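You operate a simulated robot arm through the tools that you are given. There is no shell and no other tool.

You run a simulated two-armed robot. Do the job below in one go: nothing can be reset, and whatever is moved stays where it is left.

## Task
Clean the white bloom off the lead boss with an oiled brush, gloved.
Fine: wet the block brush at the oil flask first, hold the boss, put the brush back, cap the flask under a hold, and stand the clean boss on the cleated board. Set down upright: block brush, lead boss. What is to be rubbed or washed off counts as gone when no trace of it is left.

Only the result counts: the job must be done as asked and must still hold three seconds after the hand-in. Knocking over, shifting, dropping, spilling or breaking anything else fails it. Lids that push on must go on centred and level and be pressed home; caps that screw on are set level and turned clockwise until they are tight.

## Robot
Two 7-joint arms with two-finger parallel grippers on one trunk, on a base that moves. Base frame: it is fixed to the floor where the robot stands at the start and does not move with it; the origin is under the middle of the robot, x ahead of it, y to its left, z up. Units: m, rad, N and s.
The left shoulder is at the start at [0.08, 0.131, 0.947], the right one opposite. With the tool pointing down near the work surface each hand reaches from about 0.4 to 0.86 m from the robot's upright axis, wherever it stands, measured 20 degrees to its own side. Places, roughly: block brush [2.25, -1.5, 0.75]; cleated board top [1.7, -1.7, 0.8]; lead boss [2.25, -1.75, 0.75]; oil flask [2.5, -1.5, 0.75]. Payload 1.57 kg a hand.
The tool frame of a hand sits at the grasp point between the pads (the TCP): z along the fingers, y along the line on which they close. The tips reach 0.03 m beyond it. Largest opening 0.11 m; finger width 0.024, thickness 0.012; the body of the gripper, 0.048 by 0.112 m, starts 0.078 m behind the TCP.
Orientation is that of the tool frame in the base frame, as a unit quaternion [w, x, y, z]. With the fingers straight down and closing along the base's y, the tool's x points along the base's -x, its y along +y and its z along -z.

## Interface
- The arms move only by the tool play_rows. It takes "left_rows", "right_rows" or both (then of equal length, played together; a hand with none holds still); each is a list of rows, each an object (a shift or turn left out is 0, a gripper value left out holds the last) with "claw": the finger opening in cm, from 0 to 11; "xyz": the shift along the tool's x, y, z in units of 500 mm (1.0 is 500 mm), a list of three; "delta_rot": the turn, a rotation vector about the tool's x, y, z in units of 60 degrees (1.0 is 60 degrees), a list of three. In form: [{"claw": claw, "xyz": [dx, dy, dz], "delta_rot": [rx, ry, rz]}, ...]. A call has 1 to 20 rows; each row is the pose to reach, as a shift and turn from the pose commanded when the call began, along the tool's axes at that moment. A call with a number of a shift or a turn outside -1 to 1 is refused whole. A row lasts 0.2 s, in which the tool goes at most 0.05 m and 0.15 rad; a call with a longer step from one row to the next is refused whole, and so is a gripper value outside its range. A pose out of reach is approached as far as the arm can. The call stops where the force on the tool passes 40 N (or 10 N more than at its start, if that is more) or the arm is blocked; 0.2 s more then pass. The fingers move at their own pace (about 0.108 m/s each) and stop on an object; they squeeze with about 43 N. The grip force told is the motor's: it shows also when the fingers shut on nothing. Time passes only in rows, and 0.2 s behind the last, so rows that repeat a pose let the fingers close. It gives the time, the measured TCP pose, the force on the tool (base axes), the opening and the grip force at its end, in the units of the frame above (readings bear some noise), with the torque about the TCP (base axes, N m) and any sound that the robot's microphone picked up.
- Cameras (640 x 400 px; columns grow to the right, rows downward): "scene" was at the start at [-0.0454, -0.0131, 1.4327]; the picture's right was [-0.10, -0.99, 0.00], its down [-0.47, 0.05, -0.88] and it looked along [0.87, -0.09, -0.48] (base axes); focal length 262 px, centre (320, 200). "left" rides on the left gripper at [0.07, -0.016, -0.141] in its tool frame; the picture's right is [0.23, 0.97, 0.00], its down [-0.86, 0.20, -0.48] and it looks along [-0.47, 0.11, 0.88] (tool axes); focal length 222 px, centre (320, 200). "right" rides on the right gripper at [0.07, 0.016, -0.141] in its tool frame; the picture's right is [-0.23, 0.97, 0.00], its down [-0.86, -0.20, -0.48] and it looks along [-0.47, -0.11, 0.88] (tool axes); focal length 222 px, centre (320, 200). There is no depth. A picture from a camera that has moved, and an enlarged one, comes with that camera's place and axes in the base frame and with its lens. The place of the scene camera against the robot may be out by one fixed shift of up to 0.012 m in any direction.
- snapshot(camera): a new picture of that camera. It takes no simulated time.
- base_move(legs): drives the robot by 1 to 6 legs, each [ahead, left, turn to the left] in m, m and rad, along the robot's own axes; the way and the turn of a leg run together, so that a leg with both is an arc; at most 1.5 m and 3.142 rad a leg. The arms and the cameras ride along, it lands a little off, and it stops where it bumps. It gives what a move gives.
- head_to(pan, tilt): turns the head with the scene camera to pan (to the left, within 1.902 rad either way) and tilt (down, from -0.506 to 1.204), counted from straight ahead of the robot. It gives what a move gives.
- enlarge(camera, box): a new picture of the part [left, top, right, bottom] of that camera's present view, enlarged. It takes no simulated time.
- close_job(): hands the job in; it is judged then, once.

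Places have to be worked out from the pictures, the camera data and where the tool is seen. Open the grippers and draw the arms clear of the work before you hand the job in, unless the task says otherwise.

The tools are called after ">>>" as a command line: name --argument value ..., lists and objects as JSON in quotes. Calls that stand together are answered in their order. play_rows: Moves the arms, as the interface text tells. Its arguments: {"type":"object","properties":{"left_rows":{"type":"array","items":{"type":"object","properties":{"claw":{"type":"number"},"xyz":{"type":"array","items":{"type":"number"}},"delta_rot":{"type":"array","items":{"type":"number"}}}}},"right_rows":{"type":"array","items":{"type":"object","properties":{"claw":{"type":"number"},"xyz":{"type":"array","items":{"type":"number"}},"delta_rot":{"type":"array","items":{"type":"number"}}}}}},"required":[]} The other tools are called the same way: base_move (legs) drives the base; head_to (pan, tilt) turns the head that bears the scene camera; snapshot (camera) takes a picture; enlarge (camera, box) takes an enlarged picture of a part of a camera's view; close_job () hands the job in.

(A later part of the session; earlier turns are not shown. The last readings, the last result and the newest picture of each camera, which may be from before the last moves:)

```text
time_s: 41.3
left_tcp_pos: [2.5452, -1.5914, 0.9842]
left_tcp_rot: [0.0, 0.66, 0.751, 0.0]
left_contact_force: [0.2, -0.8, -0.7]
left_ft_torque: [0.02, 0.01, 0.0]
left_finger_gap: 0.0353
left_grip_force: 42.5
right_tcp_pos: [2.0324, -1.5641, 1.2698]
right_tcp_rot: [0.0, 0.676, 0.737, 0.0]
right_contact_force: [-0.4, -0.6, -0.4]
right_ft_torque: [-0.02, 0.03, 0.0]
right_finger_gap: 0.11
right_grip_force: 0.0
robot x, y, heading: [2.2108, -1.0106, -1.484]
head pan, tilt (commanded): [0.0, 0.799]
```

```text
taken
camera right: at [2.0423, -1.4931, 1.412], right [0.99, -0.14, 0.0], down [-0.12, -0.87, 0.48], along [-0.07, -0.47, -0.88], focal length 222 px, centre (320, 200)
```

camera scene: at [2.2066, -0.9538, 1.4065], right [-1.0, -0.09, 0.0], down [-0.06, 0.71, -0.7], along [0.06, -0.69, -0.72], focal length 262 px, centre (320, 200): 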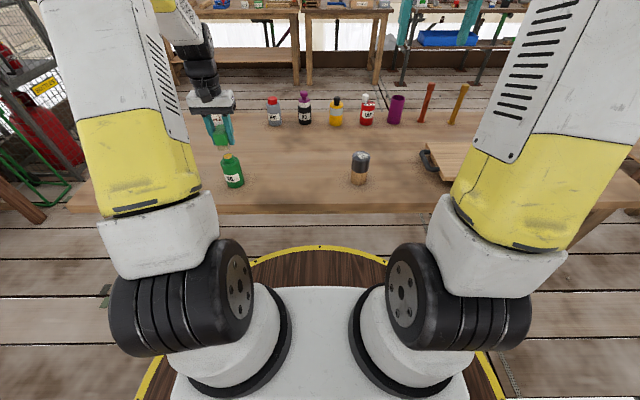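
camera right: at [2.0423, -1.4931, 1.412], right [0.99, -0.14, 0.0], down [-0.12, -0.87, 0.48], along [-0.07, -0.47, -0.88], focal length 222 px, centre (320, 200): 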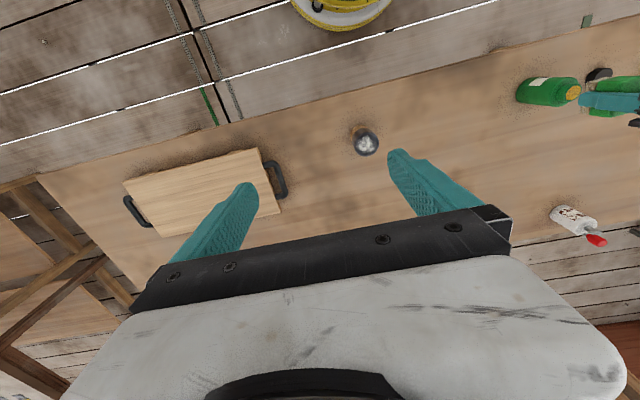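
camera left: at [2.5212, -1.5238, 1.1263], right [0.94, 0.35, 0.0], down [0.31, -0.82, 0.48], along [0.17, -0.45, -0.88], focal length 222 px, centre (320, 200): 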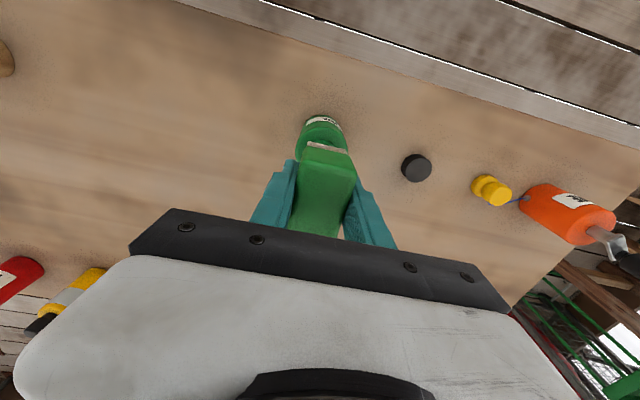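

The brush hangs over the flask with about 37 mm to go. I lower it most of the way, slowly, and look.

>>> play_rows --left_rows '[{"xyz": [0, 0, 0.03]}, {"xyz": [0, 0, 0.055]}, {"xyz": [0, 0, 0.064]}, {"xyz": [0, 0, 0.064]}]'

>>> enlarge --camera "scene" --box '[160, 90, 320, 190]'

>>> enlarge --camera "right" --box '[500, 40, 640, 128]'

>>> enlarge --camera "left" --box '[240, 60, 400, 160]'

```text
time_s: 42.3
left_tcp_pos: [2.5466, -1.5915, 0.9537]
left_tcp_rot: [-0.001, 0.66, 0.751, 0.001]
left_contact_force: [0.7, -0.5, -0.4]
left_ft_torque: [-0.03, 0.01, -0.01]
left_finger_gap: 0.0352
left_grip_force: 42.6
right_tcp_pos: [2.0329, -1.5635, 1.2705]
right_tcp_rot: [0.0, 0.676, 0.737, 0.0]
right_contact_force: [0.3, 0.0, 0.4]
right_ft_torque: [0.02, -0.02, -0.06]
right_finger_gap: 0.1099
right_grip_force: 0.1
robot x, y, heading: [2.2097, -1.0076, -1.481]
head pan, tilt (commanded): [0.0, 0.799]
```

```text
4.00 times, centred on (240, 140) of scene
camera zoom: at [2.2066, -0.9538, 1.4065], right [-1.0, -0.09, 0.0], down [-0.06, 0.71, -0.7], along [0.06, -0.69, -0.72], focal length 1047 px, centre (640, 440)
```

zoom: 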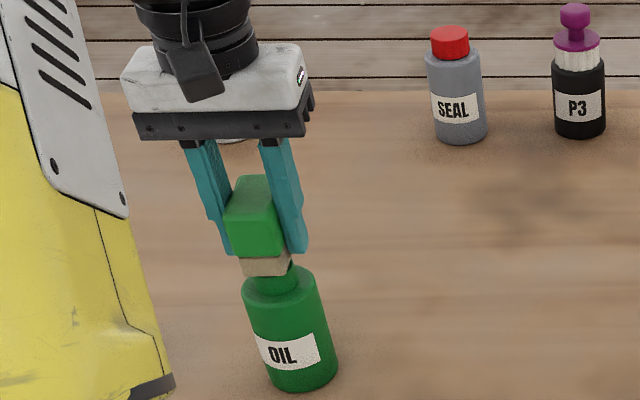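

```text
4.55 times, centred on (570, 84) of right
camera zoom: at [2.0423, -1.4931, 1.412], right [0.99, -0.14, 0.0], down [-0.12, -0.87, 0.48], along [-0.07, -0.47, -0.88], focal length 1010 px, centre (-816, 727)
```

zoom: 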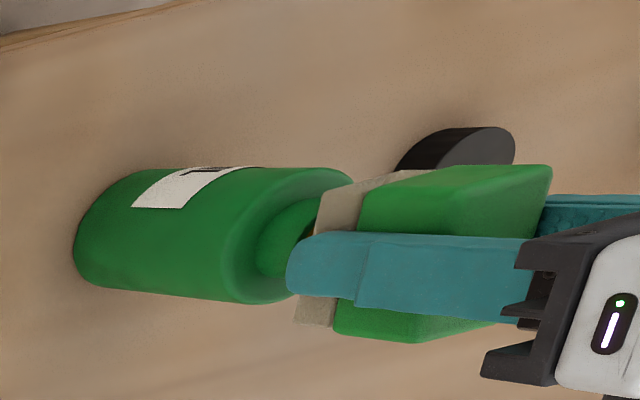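

```text
4.00 times, centred on (320, 110) of left
camera zoom: at [2.5216, -1.5245, 1.0955], right [0.94, 0.35, 0.0], down [0.31, -0.82, 0.48], along [0.17, -0.45, -0.88], focal length 888 px, centre (320, 560)
```

zoom: 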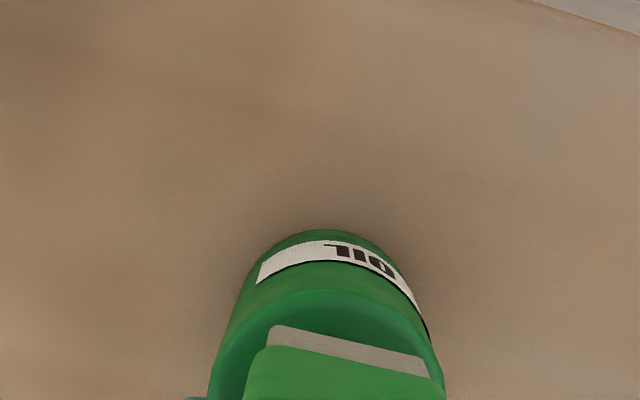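

The bristles are a few millimetres above the mouth. I lower in millimetre steps and watch the force.

>>> play_rows --left_rows '[{"xyz": [0, 0, 0.004]}, {"xyz": [0, 0, 0.008]}, {"xyz": [0, 0, 0.011]}, {"xyz": [0, 0, 0.011]}]'

>>> enlarge --camera "right" --box '[500, 40, 640, 128]'

```text
time_s: 43.3
left_tcp_pos: [2.5447, -1.5921, 0.9469]
left_tcp_rot: [0.0, 0.66, 0.751, 0.0]
left_contact_force: [-0.7, -0.7, -0.4]
left_ft_torque: [0.03, 0.0, -0.03]
left_finger_gap: 0.0349
left_grip_force: 42.2
right_tcp_pos: [2.0317, -1.5641, 1.2698]
right_tcp_rot: [0.0, 0.676, 0.737, 0.0]
right_contact_force: [-0.4, -0.3, 0.8]
right_ft_torque: [0.03, 0.01, 0.03]
right_finger_gap: 0.1103
right_grip_force: 0.1
robot x, y, heading: [2.2094, -1.009, -1.483]
head pan, tilt (commanded): [0.0, 0.799]
```

```text
4.55 times, centred on (570, 84) of right
camera zoom: at [2.0423, -1.4931, 1.412], right [0.99, -0.14, 0.0], down [-0.12, -0.87, 0.48], along [-0.07, -0.47, -0.88], focal length 1010 px, centre (-816, 727)
```

zoom: 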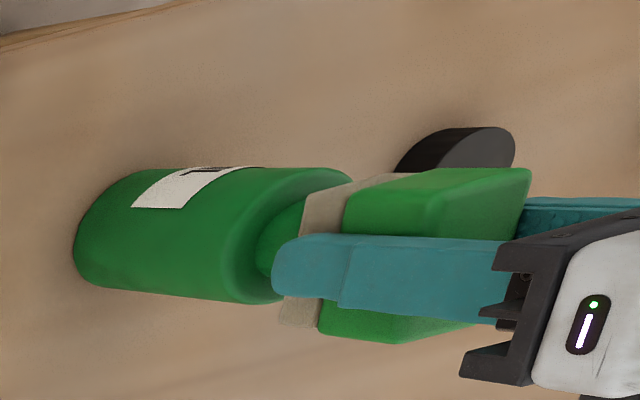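

There is no force yet. I go on down 1 mm per row until the bristles meet the mouth.

>>> play_rows --left_rows '[{"xyz": [0, 0, 0.002]}, {"xyz": [0, 0, 0.004]}, {"xyz": [0, 0, 0.004]}, {"xyz": [0, 0, 0.004]}]'

>>> enlarge --camera "right" --box '[500, 40, 640, 128]'

```text
time_s: 44.3
left_tcp_pos: [2.5462, -1.5935, 0.9464]
left_tcp_rot: [0.001, 0.66, 0.751, -0.001]
left_contact_force: [1.9, -1.0, 19.2]
left_ft_torque: [-0.01, -0.12, 0.01]
left_finger_gap: 0.0354
left_grip_force: 42.6
right_tcp_pos: [2.0318, -1.5633, 1.2711]
right_tcp_rot: [0.0, 0.676, 0.737, 0.0]
right_contact_force: [-0.5, 1.4, 0.3]
right_ft_torque: [0.02, -0.01, 0.0]
right_finger_gap: 0.1101
right_grip_force: 0.0
robot x, y, heading: [2.2079, -1.007, -1.485]
head pan, tilt (commanded): [0.0, 0.799]
```

```text
4.55 times, centred on (570, 84) of right
camera zoom: at [2.0421, -1.4926, 1.4121], right [0.99, -0.14, 0.0], down [-0.12, -0.87, 0.48], along [-0.07, -0.47, -0.88], focal length 1010 px, centre (-816, 727)
```

zoom: 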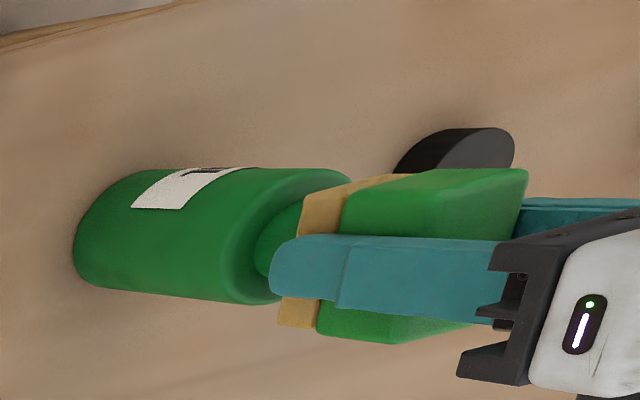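

The bristles have turned oil-coloured, so the brush is wet, with about 19 N on it. I lift it straight off the flask.

>>> play_rows --left_rows '[{"xyz": [0, 0, -0.006]}, {"xyz": [0, 0, -0.03]}, {"xyz": [0, 0, -0.1]}, {"xyz": [0, 0, -0.18]}, {"xyz": [0, 0, -0.26]}, {"xyz": [0, 0, -0.26]}]'

>>> snapshot --camera "scene"

>>> snapshot --camera "left"

```text
time_s: 45.7
left_tcp_pos: [2.5436, -1.5933, 1.0786]
left_tcp_rot: [0.0, 0.66, 0.752, 0.0]
left_contact_force: [0.2, -0.3, -0.8]
left_ft_torque: [0.01, 0.02, -0.01]
left_finger_gap: 0.0352
left_grip_force: 42.2
right_tcp_pos: [2.0325, -1.564, 1.2713]
right_tcp_rot: [-0.001, 0.675, 0.737, 0.001]
right_contact_force: [0.2, 0.4, -0.4]
right_ft_torque: [0.01, 0.0, 0.01]
right_finger_gap: 0.1101
right_grip_force: 0.1
robot x, y, heading: [2.2044, -1.0094, -1.486]
head pan, tilt (commanded): [0.0, 0.799]
```

```text
taken
camera scene: at [2.2065, -0.9538, 1.4065], right [-1.0, -0.09, 0.0], down [-0.06, 0.71, -0.7], along [0.06, -0.69, -0.72], focal length 262 px, centre (320, 200)
```

scene: 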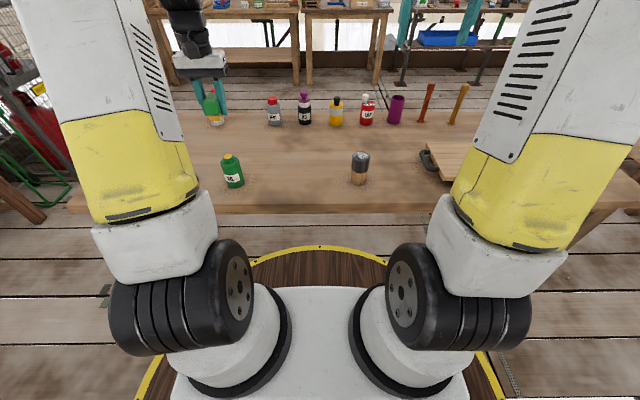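

```text
taken
camera left: at [2.5193, -1.5269, 1.2199], right [0.94, 0.35, 0.0], down [0.31, -0.82, 0.48], along [0.17, -0.45, -0.88], focal length 222 px, centre (320, 200)
```

left: 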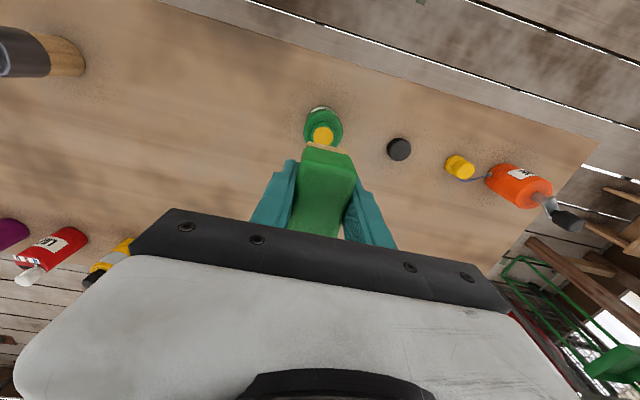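

The wet brush is clear of the flask. Now I ready the right hand to hold the boss from the near-right side: I pitch the tool to 35° below level, yawed 45° inward, while coming down a little.

>>> play_rows --right_rows '[{"claw": 11, "xyz": [0, 0, 0.024], "delta_rot": [-0.0359, -0.0868, -0.069]}, {"xyz": [0, 0, 0.048], "delta_rot": [-0.0719, -0.1735, -0.1381]}, {"xyz": [0, 0, 0.072], "delta_rot": [-0.1078, -0.2603, -0.2071]}, {"xyz": [0, 0, 0.096], "delta_rot": [-0.1437, -0.347, -0.2761]}, {"xyz": [0, 0, 0.12], "delta_rot": [-0.1797, -0.4338, -0.3452]}, {"xyz": [0, 0, 0.144], "delta_rot": [-0.2156, -0.5205, -0.4142]}, {"xyz": [0, 0, 0.168], "delta_rot": [-0.2515, -0.6073, -0.4832]}, {"xyz": [0, 0, 0.192], "delta_rot": [-0.2874, -0.694, -0.5522]}, {"xyz": [0, 0, 0.216], "delta_rot": [-0.3234, -0.7808, -0.6213]}, {"xyz": [0, 0, 0.24], "delta_rot": [-0.3593, -0.8675, -0.6903]}, {"xyz": [0, 0, 0.24], "delta_rot": [-0.3593, -0.8675, -0.6903]}]'

>>> snapshot --camera "scene"

>>> snapshot --camera "right"

```text
time_s: 48.1
left_tcp_pos: [2.5442, -1.5939, 1.0791]
left_tcp_rot: [0.0, 0.66, 0.751, 0.0]
left_contact_force: [1.3, 0.2, 0.7]
left_ft_torque: [0.01, -0.02, 0.01]
left_finger_gap: 0.0352
left_grip_force: 41.8
right_tcp_pos: [2.0326, -1.5645, 1.1491]
right_tcp_rot: [0.434, 0.303, 0.834, -0.157]
right_contact_force: [1.0, 0.3, -0.3]
right_ft_torque: [0.0, 0.0, 0.0]
right_finger_gap: 0.1099
right_grip_force: 0.0
robot x, y, heading: [2.2043, -1.0116, -1.484]
head pan, tilt (commanded): [0.0, 0.799]
```

```text
taken
camera scene: at [2.2065, -0.9537, 1.4065], right [-1.0, -0.09, 0.0], down [-0.06, 0.71, -0.7], along [0.06, -0.69, -0.72], focal length 262 px, centre (320, 200)
```

scene: 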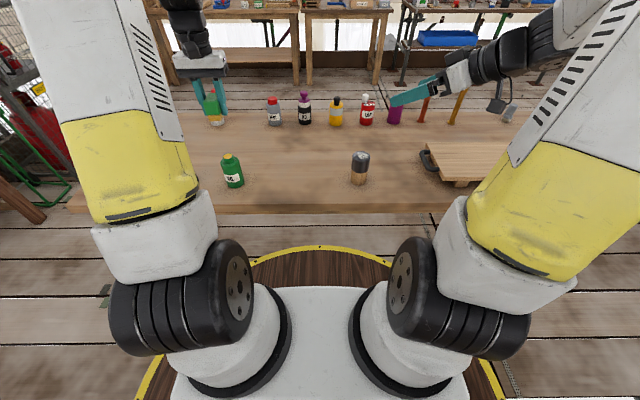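

```text
taken
camera right: at [1.9239, -1.4507, 1.173], right [0.73, 0.66, 0.19], down [-0.05, -0.22, 0.98], along [0.69, -0.72, -0.12], focal length 222 px, centre (320, 200)
```

right: 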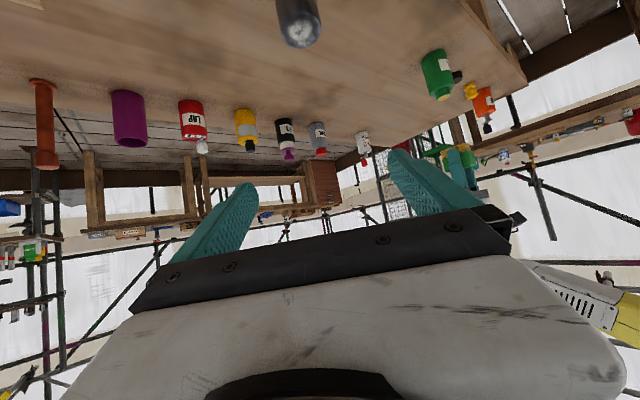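

The right tool now points inward and 35° down, as planned. I lower it to the pre-grasp place, 0.13 m short of the boss along the tool axis.

>>> play_rows --right_rows '[{"xyz": [0.063, 0.001, 0.051]}, {"xyz": [0.126, 0.002, 0.102]}, {"xyz": [0.189, 0.004, 0.154]}, {"xyz": [0.252, 0.005, 0.205]}, {"xyz": [0.315, 0.006, 0.256]}, {"xyz": [0.377, 0.007, 0.3072]}, {"xyz": [0.377, 0.007, 0.3072]}]'

>>> snapshot --camera "scene"

>>> snapshot --camera "right"

```text
time_s: 49.7
left_tcp_pos: [2.5446, -1.5939, 1.0781]
left_tcp_rot: [-0.001, 0.66, 0.751, 0.0]
left_contact_force: [0.3, 0.3, -0.7]
left_ft_torque: [-0.01, -0.01, 0.01]
left_finger_gap: 0.0352
left_grip_force: 42.1
right_tcp_pos: [2.0447, -1.5729, 0.9052]
right_tcp_rot: [0.434, 0.304, 0.833, -0.159]
right_contact_force: [-0.7, -0.1, 0.8]
right_ft_torque: [-0.01, -0.02, -0.01]
right_finger_gap: 0.1103
right_grip_force: 0.1
robot x, y, heading: [2.2091, -1.0096, -1.488]
head pan, tilt (commanded): [0.0, 0.799]
```

```text
taken
camera scene: at [2.2065, -0.9537, 1.4065], right [-1.0, -0.09, 0.0], down [-0.06, 0.71, -0.7], along [0.06, -0.69, -0.72], focal length 262 px, centre (320, 200)
```

scene: 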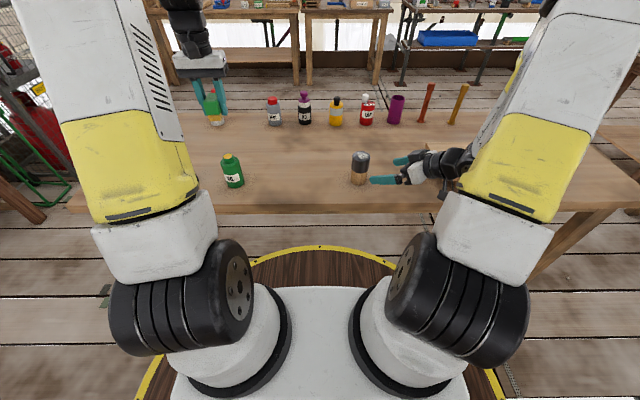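

```text
taken
camera right: at [1.9366, -1.4601, 0.9298], right [0.73, 0.66, 0.19], down [-0.05, -0.22, 0.97], along [0.69, -0.72, -0.12], focal length 222 px, centre (320, 200)
```

right: 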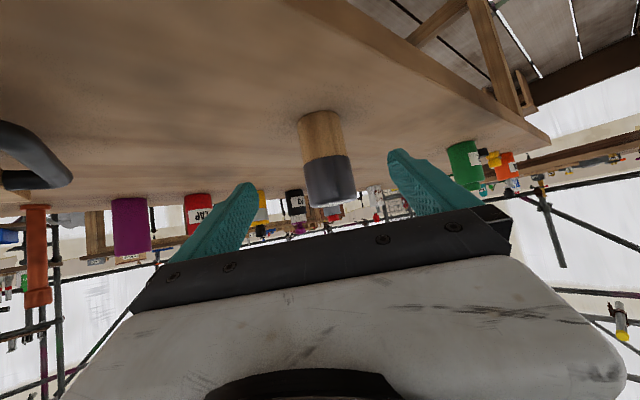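

The boss shows midway between the right fingers and nothing else is in the way. I advance 0.13 m along the tool axis so that the fingers straddle the wooden part.

>>> play_rows --right_rows '[{"claw": 11, "xyz": [0, 0, 0.07]}, {"xyz": [0, 0, 0.14]}, {"xyz": [0, 0, 0.2]}, {"xyz": [0, 0, 0.235]}, {"xyz": [0, 0, 0.26]}, {"xyz": [0, 0, 0.26]}]'

>>> enlarge --camera "scene" --box '[280, 110, 480, 235]'

>>> snapshot --camera "right"

```text
time_s: 51.1
left_tcp_pos: [2.5438, -1.5936, 1.077]
left_tcp_rot: [0.0, 0.66, 0.751, 0.0]
left_contact_force: [-0.1, 0.0, -0.3]
left_ft_torque: [0.0, -0.03, 0.03]
left_finger_gap: 0.0351
left_grip_force: 42.5
right_tcp_pos: [2.1297, -1.6414, 0.8328]
right_tcp_rot: [0.434, 0.304, 0.834, -0.158]
right_contact_force: [-0.7, -0.1, -0.3]
right_ft_torque: [0.03, 0.0, -0.03]
right_finger_gap: 0.1102
right_grip_force: 0.0
robot x, y, heading: [2.2117, -1.0088, -1.484]
head pan, tilt (commanded): [0.0, 0.799]
```

```text
3.20 times, centred on (380, 172) of scene
camera zoom: at [2.2065, -0.9538, 1.4065], right [-1.0, -0.09, 0.0], down [-0.06, 0.71, -0.7], along [0.06, -0.69, -0.72], focal length 837 px, centre (128, 288)
```

zoom: 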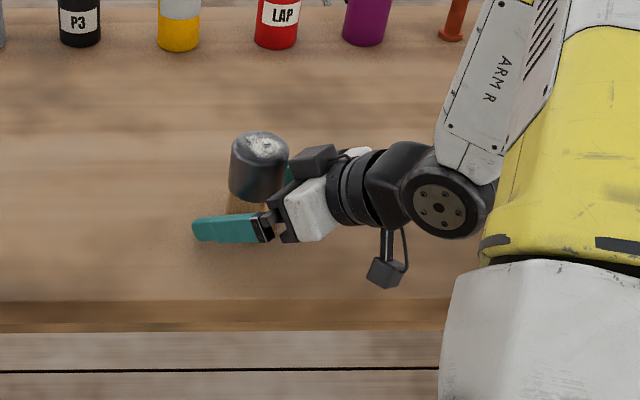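

```text
taken
camera right: at [2.0215, -1.5281, 0.8567], right [0.73, 0.66, 0.19], down [-0.05, -0.22, 0.97], along [0.69, -0.72, -0.12], focal length 222 px, centre (320, 200)
```

right: 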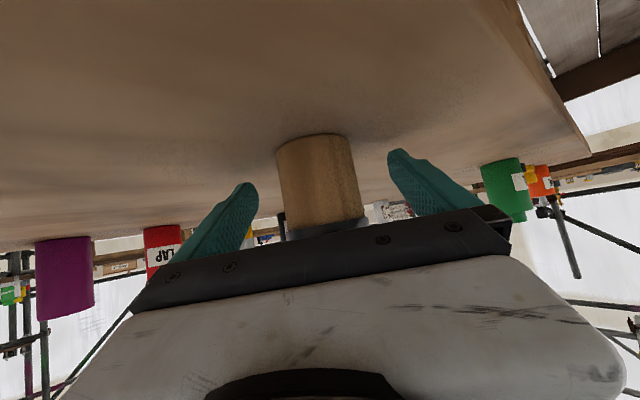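

The wooden part stands midway between the pads and the TCP is on the boss axis. I close the right gripper on the wood.

>>> play_rows --right_rows '[{"claw": 0}, {"claw": 0}, {"claw": 0}, {"claw": 0}, {"claw": 0}]'

>>> enlarge --camera "scene" --box '[280, 110, 480, 235]'

>>> snapshot --camera "right"

```text
time_s: 52.3
left_tcp_pos: [2.5438, -1.595, 1.0775]
left_tcp_rot: [0.0, 0.66, 0.751, 0.0]
left_contact_force: [0.0, -0.6, -0.2]
left_ft_torque: [-0.01, -0.01, 0.02]
left_finger_gap: 0.0349
left_grip_force: 42.5
right_tcp_pos: [2.13, -1.6399, 0.8333]
right_tcp_rot: [0.434, 0.304, 0.833, -0.158]
right_contact_force: [0.6, 0.5, -0.2]
right_ft_torque: [0.01, -0.02, 0.01]
right_finger_gap: 0.0572
right_grip_force: 43.1
robot x, y, heading: [2.2085, -1.0076, -1.486]
head pan, tilt (commanded): [0.0, 0.799]
```

```text
3.20 times, centred on (380, 172) of scene
camera zoom: at [2.2065, -0.9538, 1.4065], right [-1.0, -0.09, 0.0], down [-0.06, 0.71, -0.7], along [0.06, -0.69, -0.72], focal length 837 px, centre (128, 288)
```

zoom: 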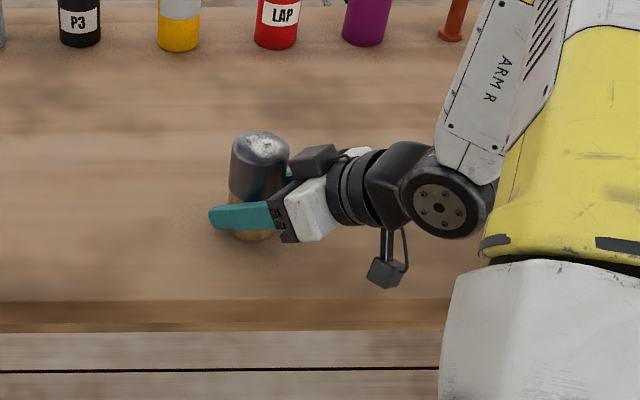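

```text
taken
camera right: at [2.0214, -1.528, 0.8568], right [0.73, 0.66, 0.19], down [-0.05, -0.22, 0.97], along [0.69, -0.72, -0.12], focal length 222 px, centre (320, 200)
```

right: 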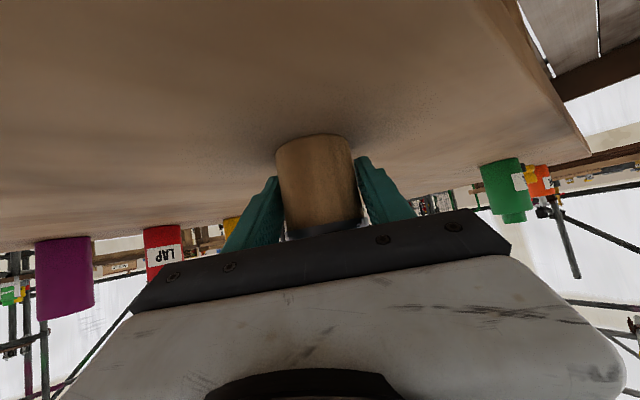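

The boss is held (gap 57 mm, 43 N) and stands upright on the table. Now I carry the brush across at z≈1.08 until it is over the boss.

>>> play_rows --left_rows '[{"xyz": [0.0013, -0.0833, 0]}, {"xyz": [0.0027, -0.1666, 0]}, {"xyz": [0.004, -0.2498, 0]}, {"xyz": [0.0054, -0.3331, 0]}, {"xyz": [0.0067, -0.4164, 0]}, {"xyz": [0.008, -0.4997, 0]}, {"xyz": [0.0094, -0.583, 0]}, {"xyz": [0.0107, -0.6662, 0]}, {"xyz": [0.0121, -0.7495, 0]}, {"xyz": [0.0134, -0.8328, 0]}, {"xyz": [0.0134, -0.8328, 0.06]}, {"xyz": [0.0134, -0.8328, 0.12]}, {"xyz": [0.0134, -0.8328, 0.156]}, {"xyz": [0.0134, -0.8328, 0.156]}]'

>>> snapshot --camera "scene"

>>> snapshot --camera "left"

```text
time_s: 55.3
left_tcp_pos: [2.1334, -1.6371, 0.9978]
left_tcp_rot: [0.0, 0.66, 0.751, -0.001]
left_contact_force: [-0.4, -0.2, -0.4]
left_ft_torque: [-0.03, -0.04, -0.01]
left_finger_gap: 0.0351
left_grip_force: 42.1
right_tcp_pos: [2.1303, -1.6402, 0.8329]
right_tcp_rot: [0.434, 0.304, 0.833, -0.158]
right_contact_force: [-0.1, 0.2, -0.1]
right_ft_torque: [-0.05, 0.0, -0.06]
right_finger_gap: 0.0573
right_grip_force: 43.0
robot x, y, heading: [2.2105, -1.0118, -1.48]
head pan, tilt (commanded): [0.0, 0.799]
```

```text
taken
camera scene: at [2.2064, -0.9538, 1.4065], right [-1.0, -0.09, 0.0], down [-0.06, 0.71, -0.7], along [0.06, -0.69, -0.72], focal length 262 px, centre (320, 200)
```

scene: 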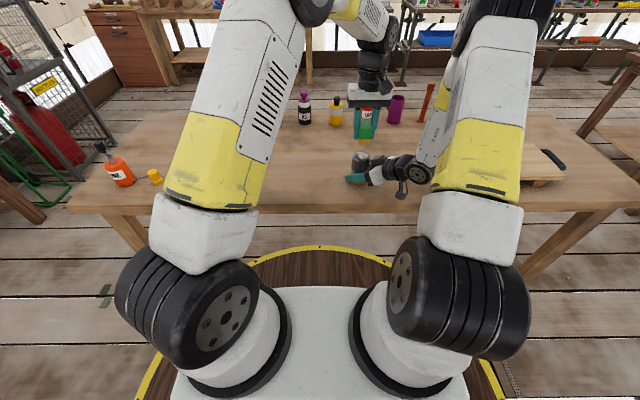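

```text
taken
camera left: at [2.1082, -1.5715, 1.1397], right [0.94, 0.35, 0.0], down [0.31, -0.82, 0.48], along [0.17, -0.45, -0.88], focal length 222 px, centre (320, 200)
```

left: 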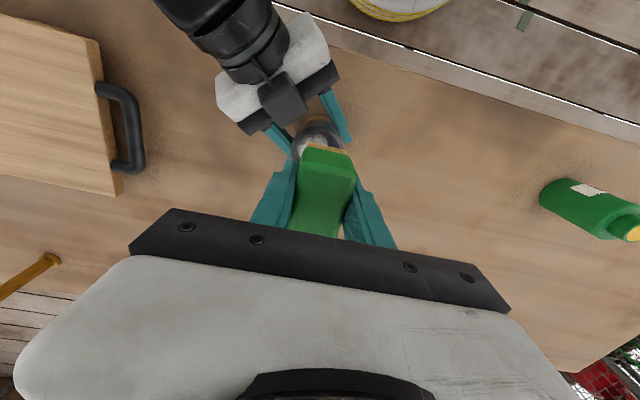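

The brush is over the boss top. I lower it to just above the expected contact height of 0.936 and check.

>>> play_rows --left_rows '[{"xyz": [0, 0, 0.04]}, {"xyz": [0, 0, 0.08]}, {"xyz": [0, 0, 0.104]}, {"xyz": [0, 0, 0.112]}, {"xyz": [0, 0, 0.112]}]'

>>> enlarge --camera "scene" --box '[290, 90, 450, 190]'

>>> enlarge --camera "left" --box '[200, 60, 440, 210]'

```text
time_s: 56.5
left_tcp_pos: [2.1308, -1.6396, 0.9417]
left_tcp_rot: [0.0, 0.66, 0.751, 0.001]
left_contact_force: [0.4, -0.2, 0.2]
left_ft_torque: [-0.02, -0.01, -0.01]
left_finger_gap: 0.0351
left_grip_force: 42.4
right_tcp_pos: [2.1302, -1.6406, 0.832]
right_tcp_rot: [0.433, 0.304, 0.834, -0.158]
right_contact_force: [-0.3, 0.3, -0.8]
right_ft_torque: [-0.06, 0.02, -0.04]
right_finger_gap: 0.0571
right_grip_force: 43.4
robot x, y, heading: [2.2067, -1.0103, -1.486]
head pan, tilt (commanded): [0.0, 0.799]
```

```text
4.00 times, centred on (370, 140) of scene
camera zoom: at [2.2064, -0.9539, 1.4065], right [-1.0, -0.09, 0.0], down [-0.06, 0.71, -0.7], along [0.06, -0.69, -0.72], focal length 1047 px, centre (120, 440)
```

zoom: 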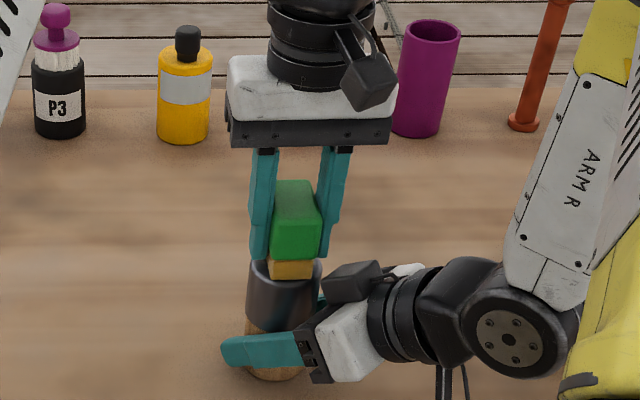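

```text
2.67 times, centred on (320, 135) of left
camera zoom: at [2.1058, -1.572, 1.0834], right [0.94, 0.35, 0.0], down [0.31, -0.82, 0.48], along [0.17, -0.45, -0.88], focal length 592 px, centre (320, 373)
```

zoom: 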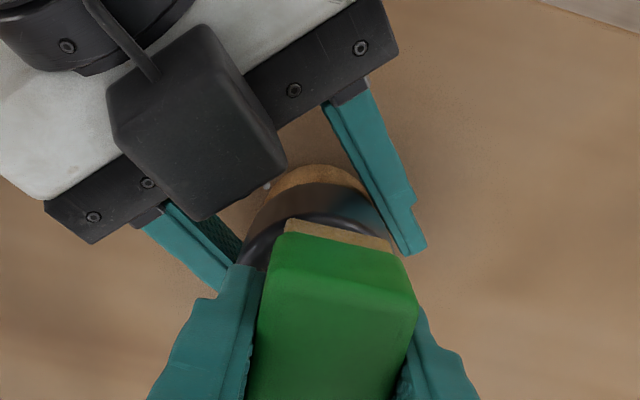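

A dark box on top of the right wrist reaches to about (2.09..2.107,-1.60..-1.63), so I must not swing the left finger much toward -x there. First I lower the brush in small steps to light contact.

>>> play_rows --left_rows '[{"xyz": [0, 0, 0.004]}, {"xyz": [0, 0, 0.007]}, {"xyz": [0, 0, 0.009]}, {"xyz": [0, 0, 0.011]}, {"xyz": [0, 0, 0.011]}]'

>>> enlarge --camera "scene" --box '[320, 130, 400, 180]'

```text
time_s: 57.7
left_tcp_pos: [2.1299, -1.6403, 0.9407]
left_tcp_rot: [0.001, 0.66, 0.752, -0.005]
left_contact_force: [0.2, 1.9, 5.5]
left_ft_torque: [0.23, -0.12, 0.0]
left_finger_gap: 0.0349
left_grip_force: 42.4
right_tcp_pos: [2.1294, -1.6402, 0.8315]
right_tcp_rot: [0.433, 0.304, 0.834, -0.159]
right_contact_force: [-0.3, 1.6, 2.8]
right_ft_torque: [0.2, 0.0, 0.05]
right_finger_gap: 0.057
right_grip_force: 43.0
robot x, y, heading: [2.2052, -1.0068, -1.488]
head pan, tilt (commanded): [0.0, 0.799]
stopped in row 5 (left hand): the force on the tool passed its limit at 41 N (the readings are from after the stop); the commanded pose is now the measured one
```

```text
8.00 times, centred on (360, 155) of scene
camera zoom: at [2.2066, -0.9535, 1.4065], right [-1.0, -0.09, 0.0], down [-0.06, 0.71, -0.7], along [0.06, -0.69, -0.72], focal length 2094 px, centre (0, 560)
```

zoom: 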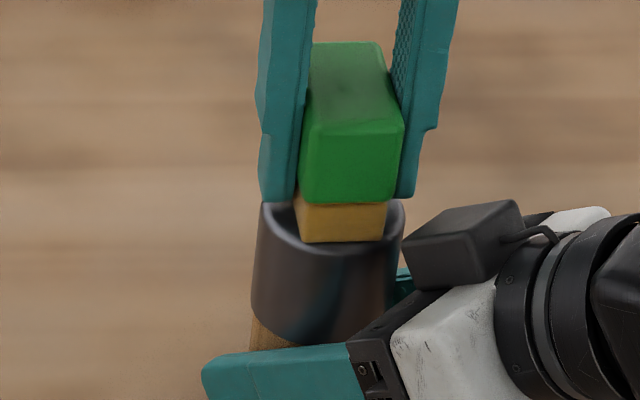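

Contact is at TCP z≈0.941, so the boss top is at about 0.902, now with about 5 N. I rub with small strokes, mostly toward +x and away from the robot, clear of that box.

>>> play_rows --left_rows '[{"xyz": [0, 0.01, 0]}, {"xyz": [-0.01, 0.02, 0]}, {"xyz": [-0.03, 0.02, 0]}, {"xyz": [-0.04, 0.01, 0]}, {"xyz": [-0.04, -0.01, 0]}, {"xyz": [-0.02, -0.012, 0]}, {"xyz": [0, 0, 0]}, {"xyz": [0.008, 0.01, 0]}, {"xyz": [0, 0.03, 0]}, {"xyz": [-0.02, 0.03, 0]}, {"xyz": [-0.04, 0.015, 0]}, {"xyz": [-0.03, -0.014, 0]}, {"xyz": [-0.01, 0, 0]}, {"xyz": [0, 0, 0]}]'

>>> enlarge --camera "scene" --box '[320, 130, 400, 180]'

```text
time_s: 60.7
left_tcp_pos: [2.1304, -1.6406, 0.9396]
left_tcp_rot: [0.002, 0.66, 0.751, -0.006]
left_contact_force: [0.0, -7.8, 20.9]
left_ft_torque: [0.2, 0.06, 0.02]
left_finger_gap: 0.0353
left_grip_force: 41.7
right_tcp_pos: [2.1296, -1.6411, 0.834]
right_tcp_rot: [0.434, 0.303, 0.834, -0.158]
right_contact_force: [0.2, 2.5, 3.5]
right_ft_torque: [-1.03, -0.06, 0.02]
right_finger_gap: 0.0571
right_grip_force: 43.0
robot x, y, heading: [2.2087, -1.011, -1.484]
head pan, tilt (commanded): [0.0, 0.799]
```

```text
8.00 times, centred on (360, 155) of scene
camera zoom: at [2.2065, -0.9535, 1.4064], right [-1.0, -0.09, 0.0], down [-0.06, 0.71, -0.7], along [0.06, -0.69, -0.72], focal length 2094 px, centre (0, 560)
```

zoom: 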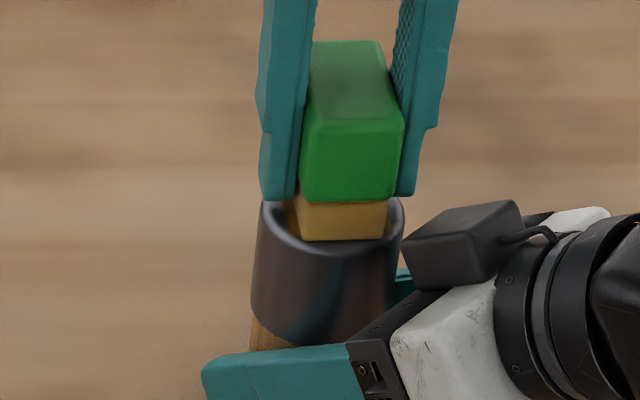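

The strokes ran with about 20 N and no stop. I lift the brush and look at the boss top.

>>> play_rows --left_rows '[{"xyz": [0, 0, -0.01]}, {"xyz": [0, 0, -0.06]}, {"xyz": [0, 0, -0.15]}, {"xyz": [0, 0.05, -0.2]}, {"xyz": [0, 0.13, -0.2]}, {"xyz": [0, 0.2, -0.2]}, {"xyz": [0, 0.2, -0.2]}]'

>>> enlarge --camera "scene" --box '[320, 130, 400, 180]'

>>> snapshot --camera "left"

```text
time_s: 62.3
left_tcp_pos: [2.2313, -1.6265, 1.0419]
left_tcp_rot: [0.001, 0.66, 0.751, -0.005]
left_contact_force: [0.6, -0.4, -1.2]
left_ft_torque: [0.01, 0.0, -0.03]
left_finger_gap: 0.035
left_grip_force: 42.3
right_tcp_pos: [2.1303, -1.6409, 0.8328]
right_tcp_rot: [0.434, 0.303, 0.833, -0.158]
right_contact_force: [-0.1, 1.2, 7.5]
right_ft_torque: [0.11, 0.05, 0.05]
right_finger_gap: 0.0571
right_grip_force: 42.8
robot x, y, heading: [2.209, -1.0056, -1.483]
head pan, tilt (commanded): [0.0, 0.799]
```

```text
8.00 times, centred on (360, 155) of scene
camera zoom: at [2.2065, -0.9536, 1.4065], right [-1.0, -0.09, 0.0], down [-0.06, 0.71, -0.7], along [0.06, -0.69, -0.72], focal length 2094 px, centre (0, 560)
```

zoom: 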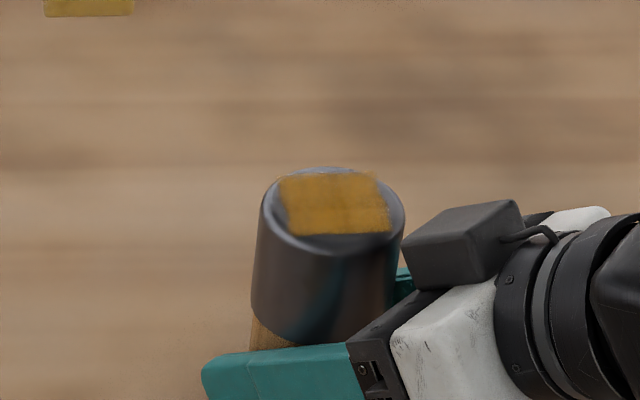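

```text
taken
camera left: at [2.2074, -1.5582, 1.183], right [0.94, 0.35, -0.01], down [0.31, -0.82, 0.48], along [0.16, -0.45, -0.88], focal length 222 px, centre (320, 200)
```

left: 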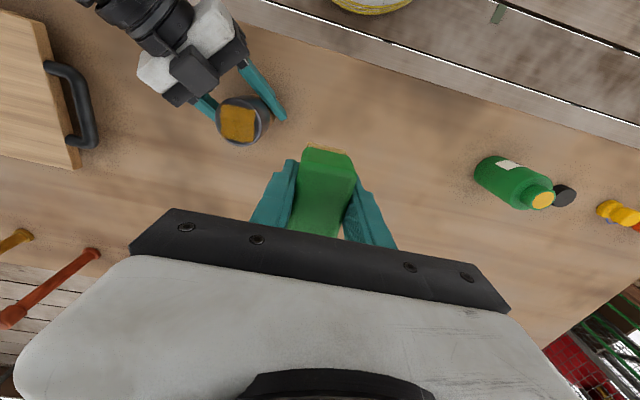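

The white bloom has given way to an oil-coloured patch. I enlarge to see whether any white is left.

>>> enlarge --camera "left" --box '[200, 80, 296, 140]'

>>> enlarge --camera "scene" --box '[345, 145, 377, 165]'

```text
6.67 times, centred on (248, 110) of left
camera zoom: at [2.2074, -1.5582, 1.183], right [0.94, 0.35, -0.01], down [0.31, -0.82, 0.48], along [0.16, -0.45, -0.88], focal length 1481 px, centre (800, 800)
```

zoom: 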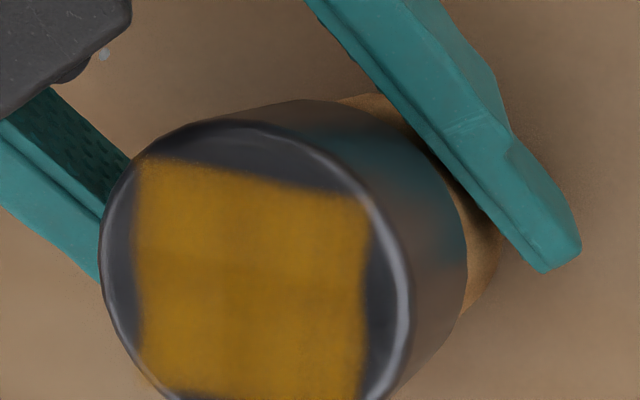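

```text
16.00 times, centred on (361, 155) of scene
camera zoom: at [2.2065, -0.9536, 1.4065], right [-1.0, -0.09, 0.0], down [-0.06, 0.71, -0.7], along [0.06, -0.69, -0.72], focal length 4187 px, centre (-336, 920)
```

zoom: 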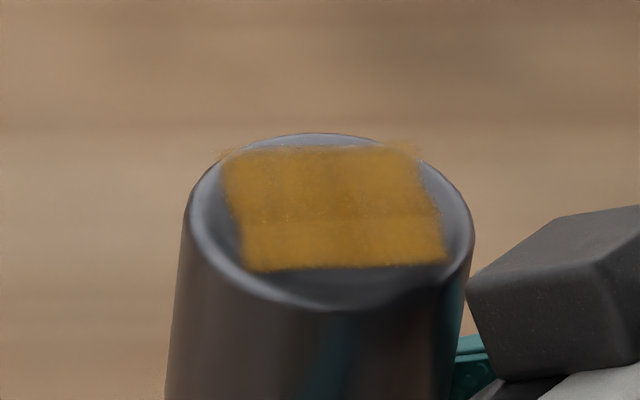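

No white shows, but a 40 mm oily patch stays where the bloom was; it may need more rubbing. I bring the brush back and rub again with overlapping strokes.

>>> play_rows --left_rows '[{"xyz": [0, -0.08, 0]}, {"xyz": [0, -0.15, 0]}, {"xyz": [0, -0.2, 0.02]}, {"xyz": [0, -0.2, 0.1]}, {"xyz": [0, -0.2, 0.17]}, {"xyz": [0, -0.2, 0.195]}, {"xyz": [0, -0.2, 0.199]}, {"xyz": [-0.01, -0.185, 0.199]}, {"xyz": [-0.03, -0.18, 0.199]}, {"xyz": [-0.04, -0.195, 0.199]}, {"xyz": [-0.03, -0.212, 0.199]}, {"xyz": [-0.01, -0.208, 0.199]}, {"xyz": [0.006, -0.195, 0.199]}, {"xyz": [0, -0.175, 0.199]}, {"xyz": [-0.02, -0.17, 0.199]}, {"xyz": [-0.04, -0.185, 0.199]}, {"xyz": [-0.035, -0.21, 0.199]}, {"xyz": [-0.015, -0.21, 0.199]}, {"xyz": [0, -0.19, 0.199]}, {"xyz": [0, -0.2, 0.199]}]'

>>> play_rows --left_rows '[{"xyz": [0, 0, -0.01]}, {"xyz": [0, 0, -0.06]}, {"xyz": [0, 0, -0.15]}, {"xyz": [0, 0.05, -0.2]}, {"xyz": [0, 0.13, -0.2]}, {"xyz": [0, 0.2, -0.2]}, {"xyz": [0, 0.2, -0.2]}]'

>>> enlarge --camera "left" --box '[200, 80, 296, 140]'

>>> enlarge --camera "scene" --box '[345, 145, 377, 165]'

```text
time_s: 66.5
left_tcp_pos: [2.13, -1.6403, 0.9408]
left_tcp_rot: [0.002, 0.659, 0.752, -0.004]
left_contact_force: [-0.4, 0.1, -0.2]
left_ft_torque: [-0.02, -0.01, 0.0]
left_finger_gap: 0.0355
left_grip_force: 42.6
right_tcp_pos: [2.1308, -1.6404, 0.8322]
right_tcp_rot: [0.433, 0.305, 0.833, -0.16]
right_contact_force: [0.5, -0.6, 6.9]
right_ft_torque: [-0.05, -0.01, 0.02]
right_finger_gap: 0.0572
right_grip_force: 42.6
robot x, y, heading: [2.2052, -1.0084, -1.481]
head pan, tilt (commanded): [0.0, 0.799]
```

```text
time_s: 68.1
left_tcp_pos: [2.2289, -1.6257, 1.0414]
left_tcp_rot: [0.001, 0.66, 0.751, -0.005]
left_contact_force: [-0.2, -0.9, -0.7]
left_ft_torque: [-0.03, -0.02, 0.0]
left_finger_gap: 0.035
left_grip_force: 42.4
right_tcp_pos: [2.1299, -1.6407, 0.8334]
right_tcp_rot: [0.434, 0.302, 0.834, -0.158]
right_contact_force: [-0.3, 0.3, 7.2]
right_ft_torque: [-0.05, 0.04, 0.06]
right_finger_gap: 0.057
right_grip_force: 43.1
robot x, y, heading: [2.2069, -1.0079, -1.483]
head pan, tilt (commanded): [0.0, 0.799]
```

```text
6.67 times, centred on (248, 110) of left
camera zoom: at [2.2044, -1.5577, 1.1824], right [0.94, 0.35, -0.01], down [0.31, -0.82, 0.48], along [0.16, -0.45, -0.88], focal length 1481 px, centre (800, 800)
```

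zoom: 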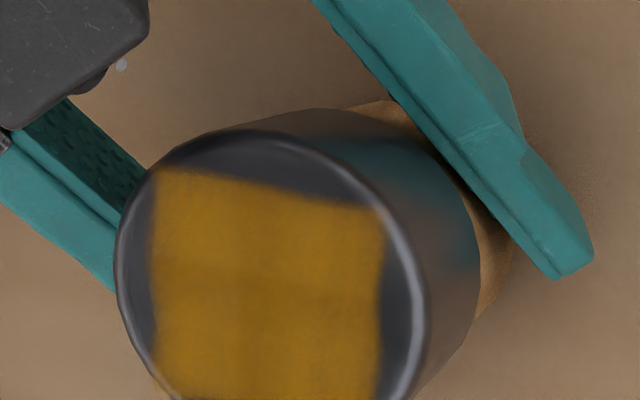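

```text
16.00 times, centred on (361, 155) of scene
camera zoom: at [2.2065, -0.9537, 1.4065], right [-1.0, -0.09, 0.0], down [-0.06, 0.71, -0.7], along [0.06, -0.69, -0.72], focal length 4187 px, centre (-336, 920)
```

zoom: 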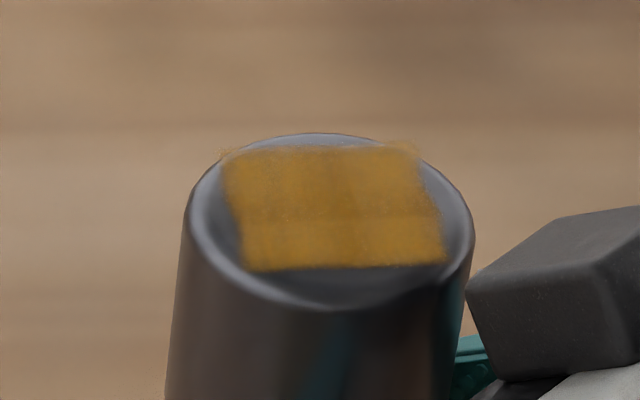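

The second pass barely touched (0 N at the end), so the patch is unchanged. I enlarge further to look for white specks in the oil film.

>>> enlarge --camera "scene" --box '[353, 150, 369, 160]'

>>> enlarge --camera "left" --box '[216, 98, 264, 148]'

```text
16.00 times, centred on (361, 155) of scene
camera zoom: at [2.2065, -0.9537, 1.4065], right [-1.0, -0.09, 0.0], down [-0.06, 0.71, -0.7], along [0.06, -0.69, -0.72], focal length 4187 px, centre (-336, 920)
```

zoom: 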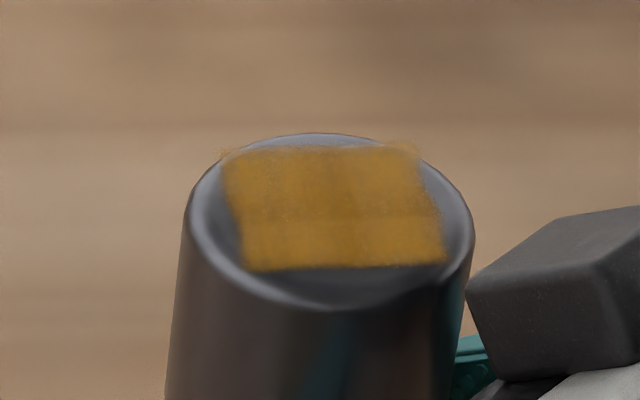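

```text
8.00 times, centred on (240, 123) of left
camera zoom: at [2.2044, -1.5577, 1.1824], right [0.94, 0.35, -0.01], down [0.31, -0.82, 0.48], along [0.16, -0.45, -0.88], focal length 1777 px, centre (960, 816)
```

zoom: 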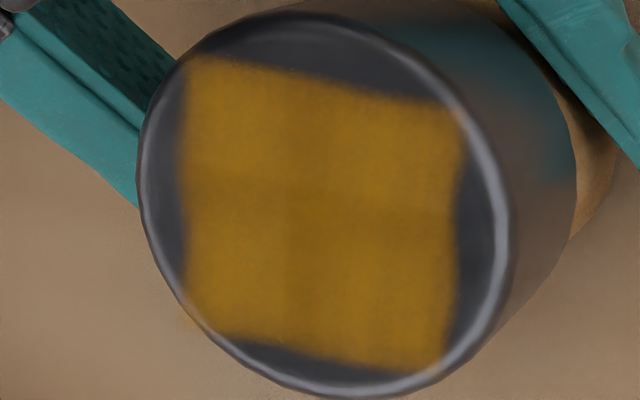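

The film is even, made of four cells, and no white shows through. To be sure, I rub once more with real pressure (about 1 mm lower than the last pass).

>>> play_rows --left_rows '[{"xyz": [0, -0.08, 0]}, {"xyz": [0, -0.15, 0]}, {"xyz": [0, -0.2, 0.02]}, {"xyz": [0, -0.2, 0.1]}, {"xyz": [0, -0.2, 0.17]}, {"xyz": [0, -0.2, 0.194]}, {"xyz": [0, -0.2, 0.199]}, {"xyz": [0, -0.2, 0.2013]}, {"xyz": [-0.01, -0.185, 0.2013]}, {"xyz": [-0.03, -0.18, 0.2013]}, {"xyz": [-0.04, -0.195, 0.2013]}, {"xyz": [-0.03, -0.212, 0.2013]}, {"xyz": [-0.01, -0.208, 0.2013]}, {"xyz": [0.006, -0.195, 0.2013]}, {"xyz": [0, -0.175, 0.2013]}, {"xyz": [-0.02, -0.17, 0.2013]}, {"xyz": [-0.04, -0.185, 0.2013]}, {"xyz": [-0.035, -0.21, 0.2013]}, {"xyz": [-0.015, -0.21, 0.2013]}, {"xyz": [0, -0.2, 0.2013]}]'

>>> enlarge --camera "scene" --box '[320, 130, 400, 180]'

```text
time_s: 72.3
left_tcp_pos: [2.1303, -1.6385, 0.94]
left_tcp_rot: [0.001, 0.66, 0.752, -0.005]
left_contact_force: [-1.1, -2.2, 4.7]
left_ft_torque: [0.04, -0.05, 0.01]
left_finger_gap: 0.0352
left_grip_force: 42.8
right_tcp_pos: [2.1298, -1.641, 0.832]
right_tcp_rot: [0.434, 0.304, 0.833, -0.159]
right_contact_force: [-0.3, 1.5, 1.9]
right_ft_torque: [-0.28, 0.16, 0.02]
right_finger_gap: 0.0573
right_grip_force: 43.1
robot x, y, heading: [2.2091, -1.0102, -1.485]
head pan, tilt (commanded): [0.0, 0.799]
```

```text
8.00 times, centred on (360, 155) of scene
camera zoom: at [2.2064, -0.9537, 1.4065], right [-1.0, -0.09, 0.0], down [-0.06, 0.71, -0.7], along [0.06, -0.69, -0.72], focal length 2094 px, centre (0, 560)
```

zoom: 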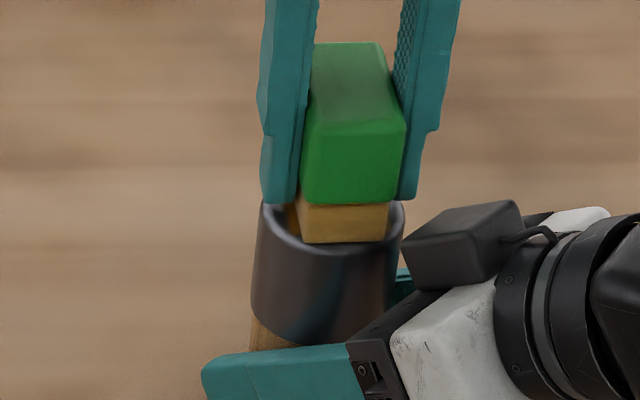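

There is contact at about 5 N. I press half a millimetre more and add one more round of strokes, then lift to look.

>>> play_rows --left_rows '[{"xyz": [0, 0, 0.001]}, {"xyz": [-0.01, 0.015, 0.001]}, {"xyz": [-0.03, 0.025, 0.001]}, {"xyz": [-0.045, 0.01, 0.001]}, {"xyz": [-0.035, -0.012, 0.001]}, {"xyz": [-0.015, -0.01, 0.001]}, {"xyz": [0.006, 0, 0.001]}, {"xyz": [0.004, 0.025, 0.001]}, {"xyz": [-0.015, 0.03, 0.001]}, {"xyz": [-0.04, 0.02, 0.001]}, {"xyz": [-0.04, -0.01, 0.001]}, {"xyz": [-0.02, -0.012, 0.001]}, {"xyz": [0, 0, 0.001]}, {"xyz": [0, 0, -0.01]}, {"xyz": [0, 0, -0.06]}, {"xyz": [0, 0, -0.15]}, {"xyz": [0, 0.05, -0.2]}, {"xyz": [0, 0.13, -0.2]}, {"xyz": [0, 0.2, -0.2]}, {"xyz": [0, 0.2, -0.2]}]'

>>> enlarge --camera "scene" --box '[345, 145, 377, 165]'

>>> enlarge --camera "left" --box '[216, 98, 264, 148]'

```text
time_s: 76.5
left_tcp_pos: [2.2317, -1.6246, 1.0372]
left_tcp_rot: [0.002, 0.66, 0.751, -0.003]
left_contact_force: [0.5, -0.6, -1.1]
left_ft_torque: [0.02, -0.01, 0.02]
left_finger_gap: 0.0354
left_grip_force: 42.6
right_tcp_pos: [2.1306, -1.6393, 0.8335]
right_tcp_rot: [0.434, 0.304, 0.834, -0.158]
right_contact_force: [-0.2, 0.9, 1.6]
right_ft_torque: [0.0, 0.08, -0.03]
right_finger_gap: 0.0573
right_grip_force: 43.1
robot x, y, heading: [2.2094, -1.0106, -1.486]
head pan, tilt (commanded): [0.0, 0.799]
```

```text
16.00 times, centred on (361, 155) of scene
camera zoom: at [2.2064, -0.9538, 1.4065], right [-1.0, -0.09, 0.0], down [-0.06, 0.71, -0.7], along [0.06, -0.69, -0.72], focal length 4187 px, centre (-336, 920)
```

zoom: 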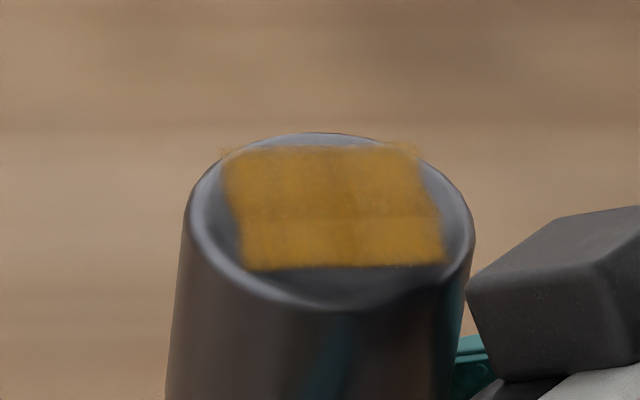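

```text
8.00 times, centred on (240, 123) of left
camera zoom: at [2.2067, -1.5554, 1.1776], right [0.94, 0.35, -0.01], down [0.31, -0.82, 0.48], along [0.16, -0.45, -0.88], focal length 1777 px, centre (960, 816)
```

zoom: 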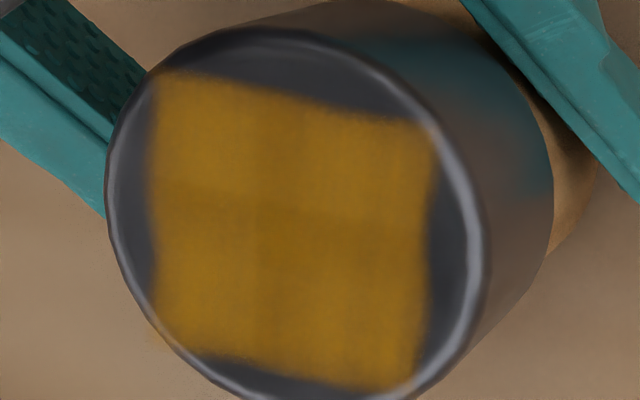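

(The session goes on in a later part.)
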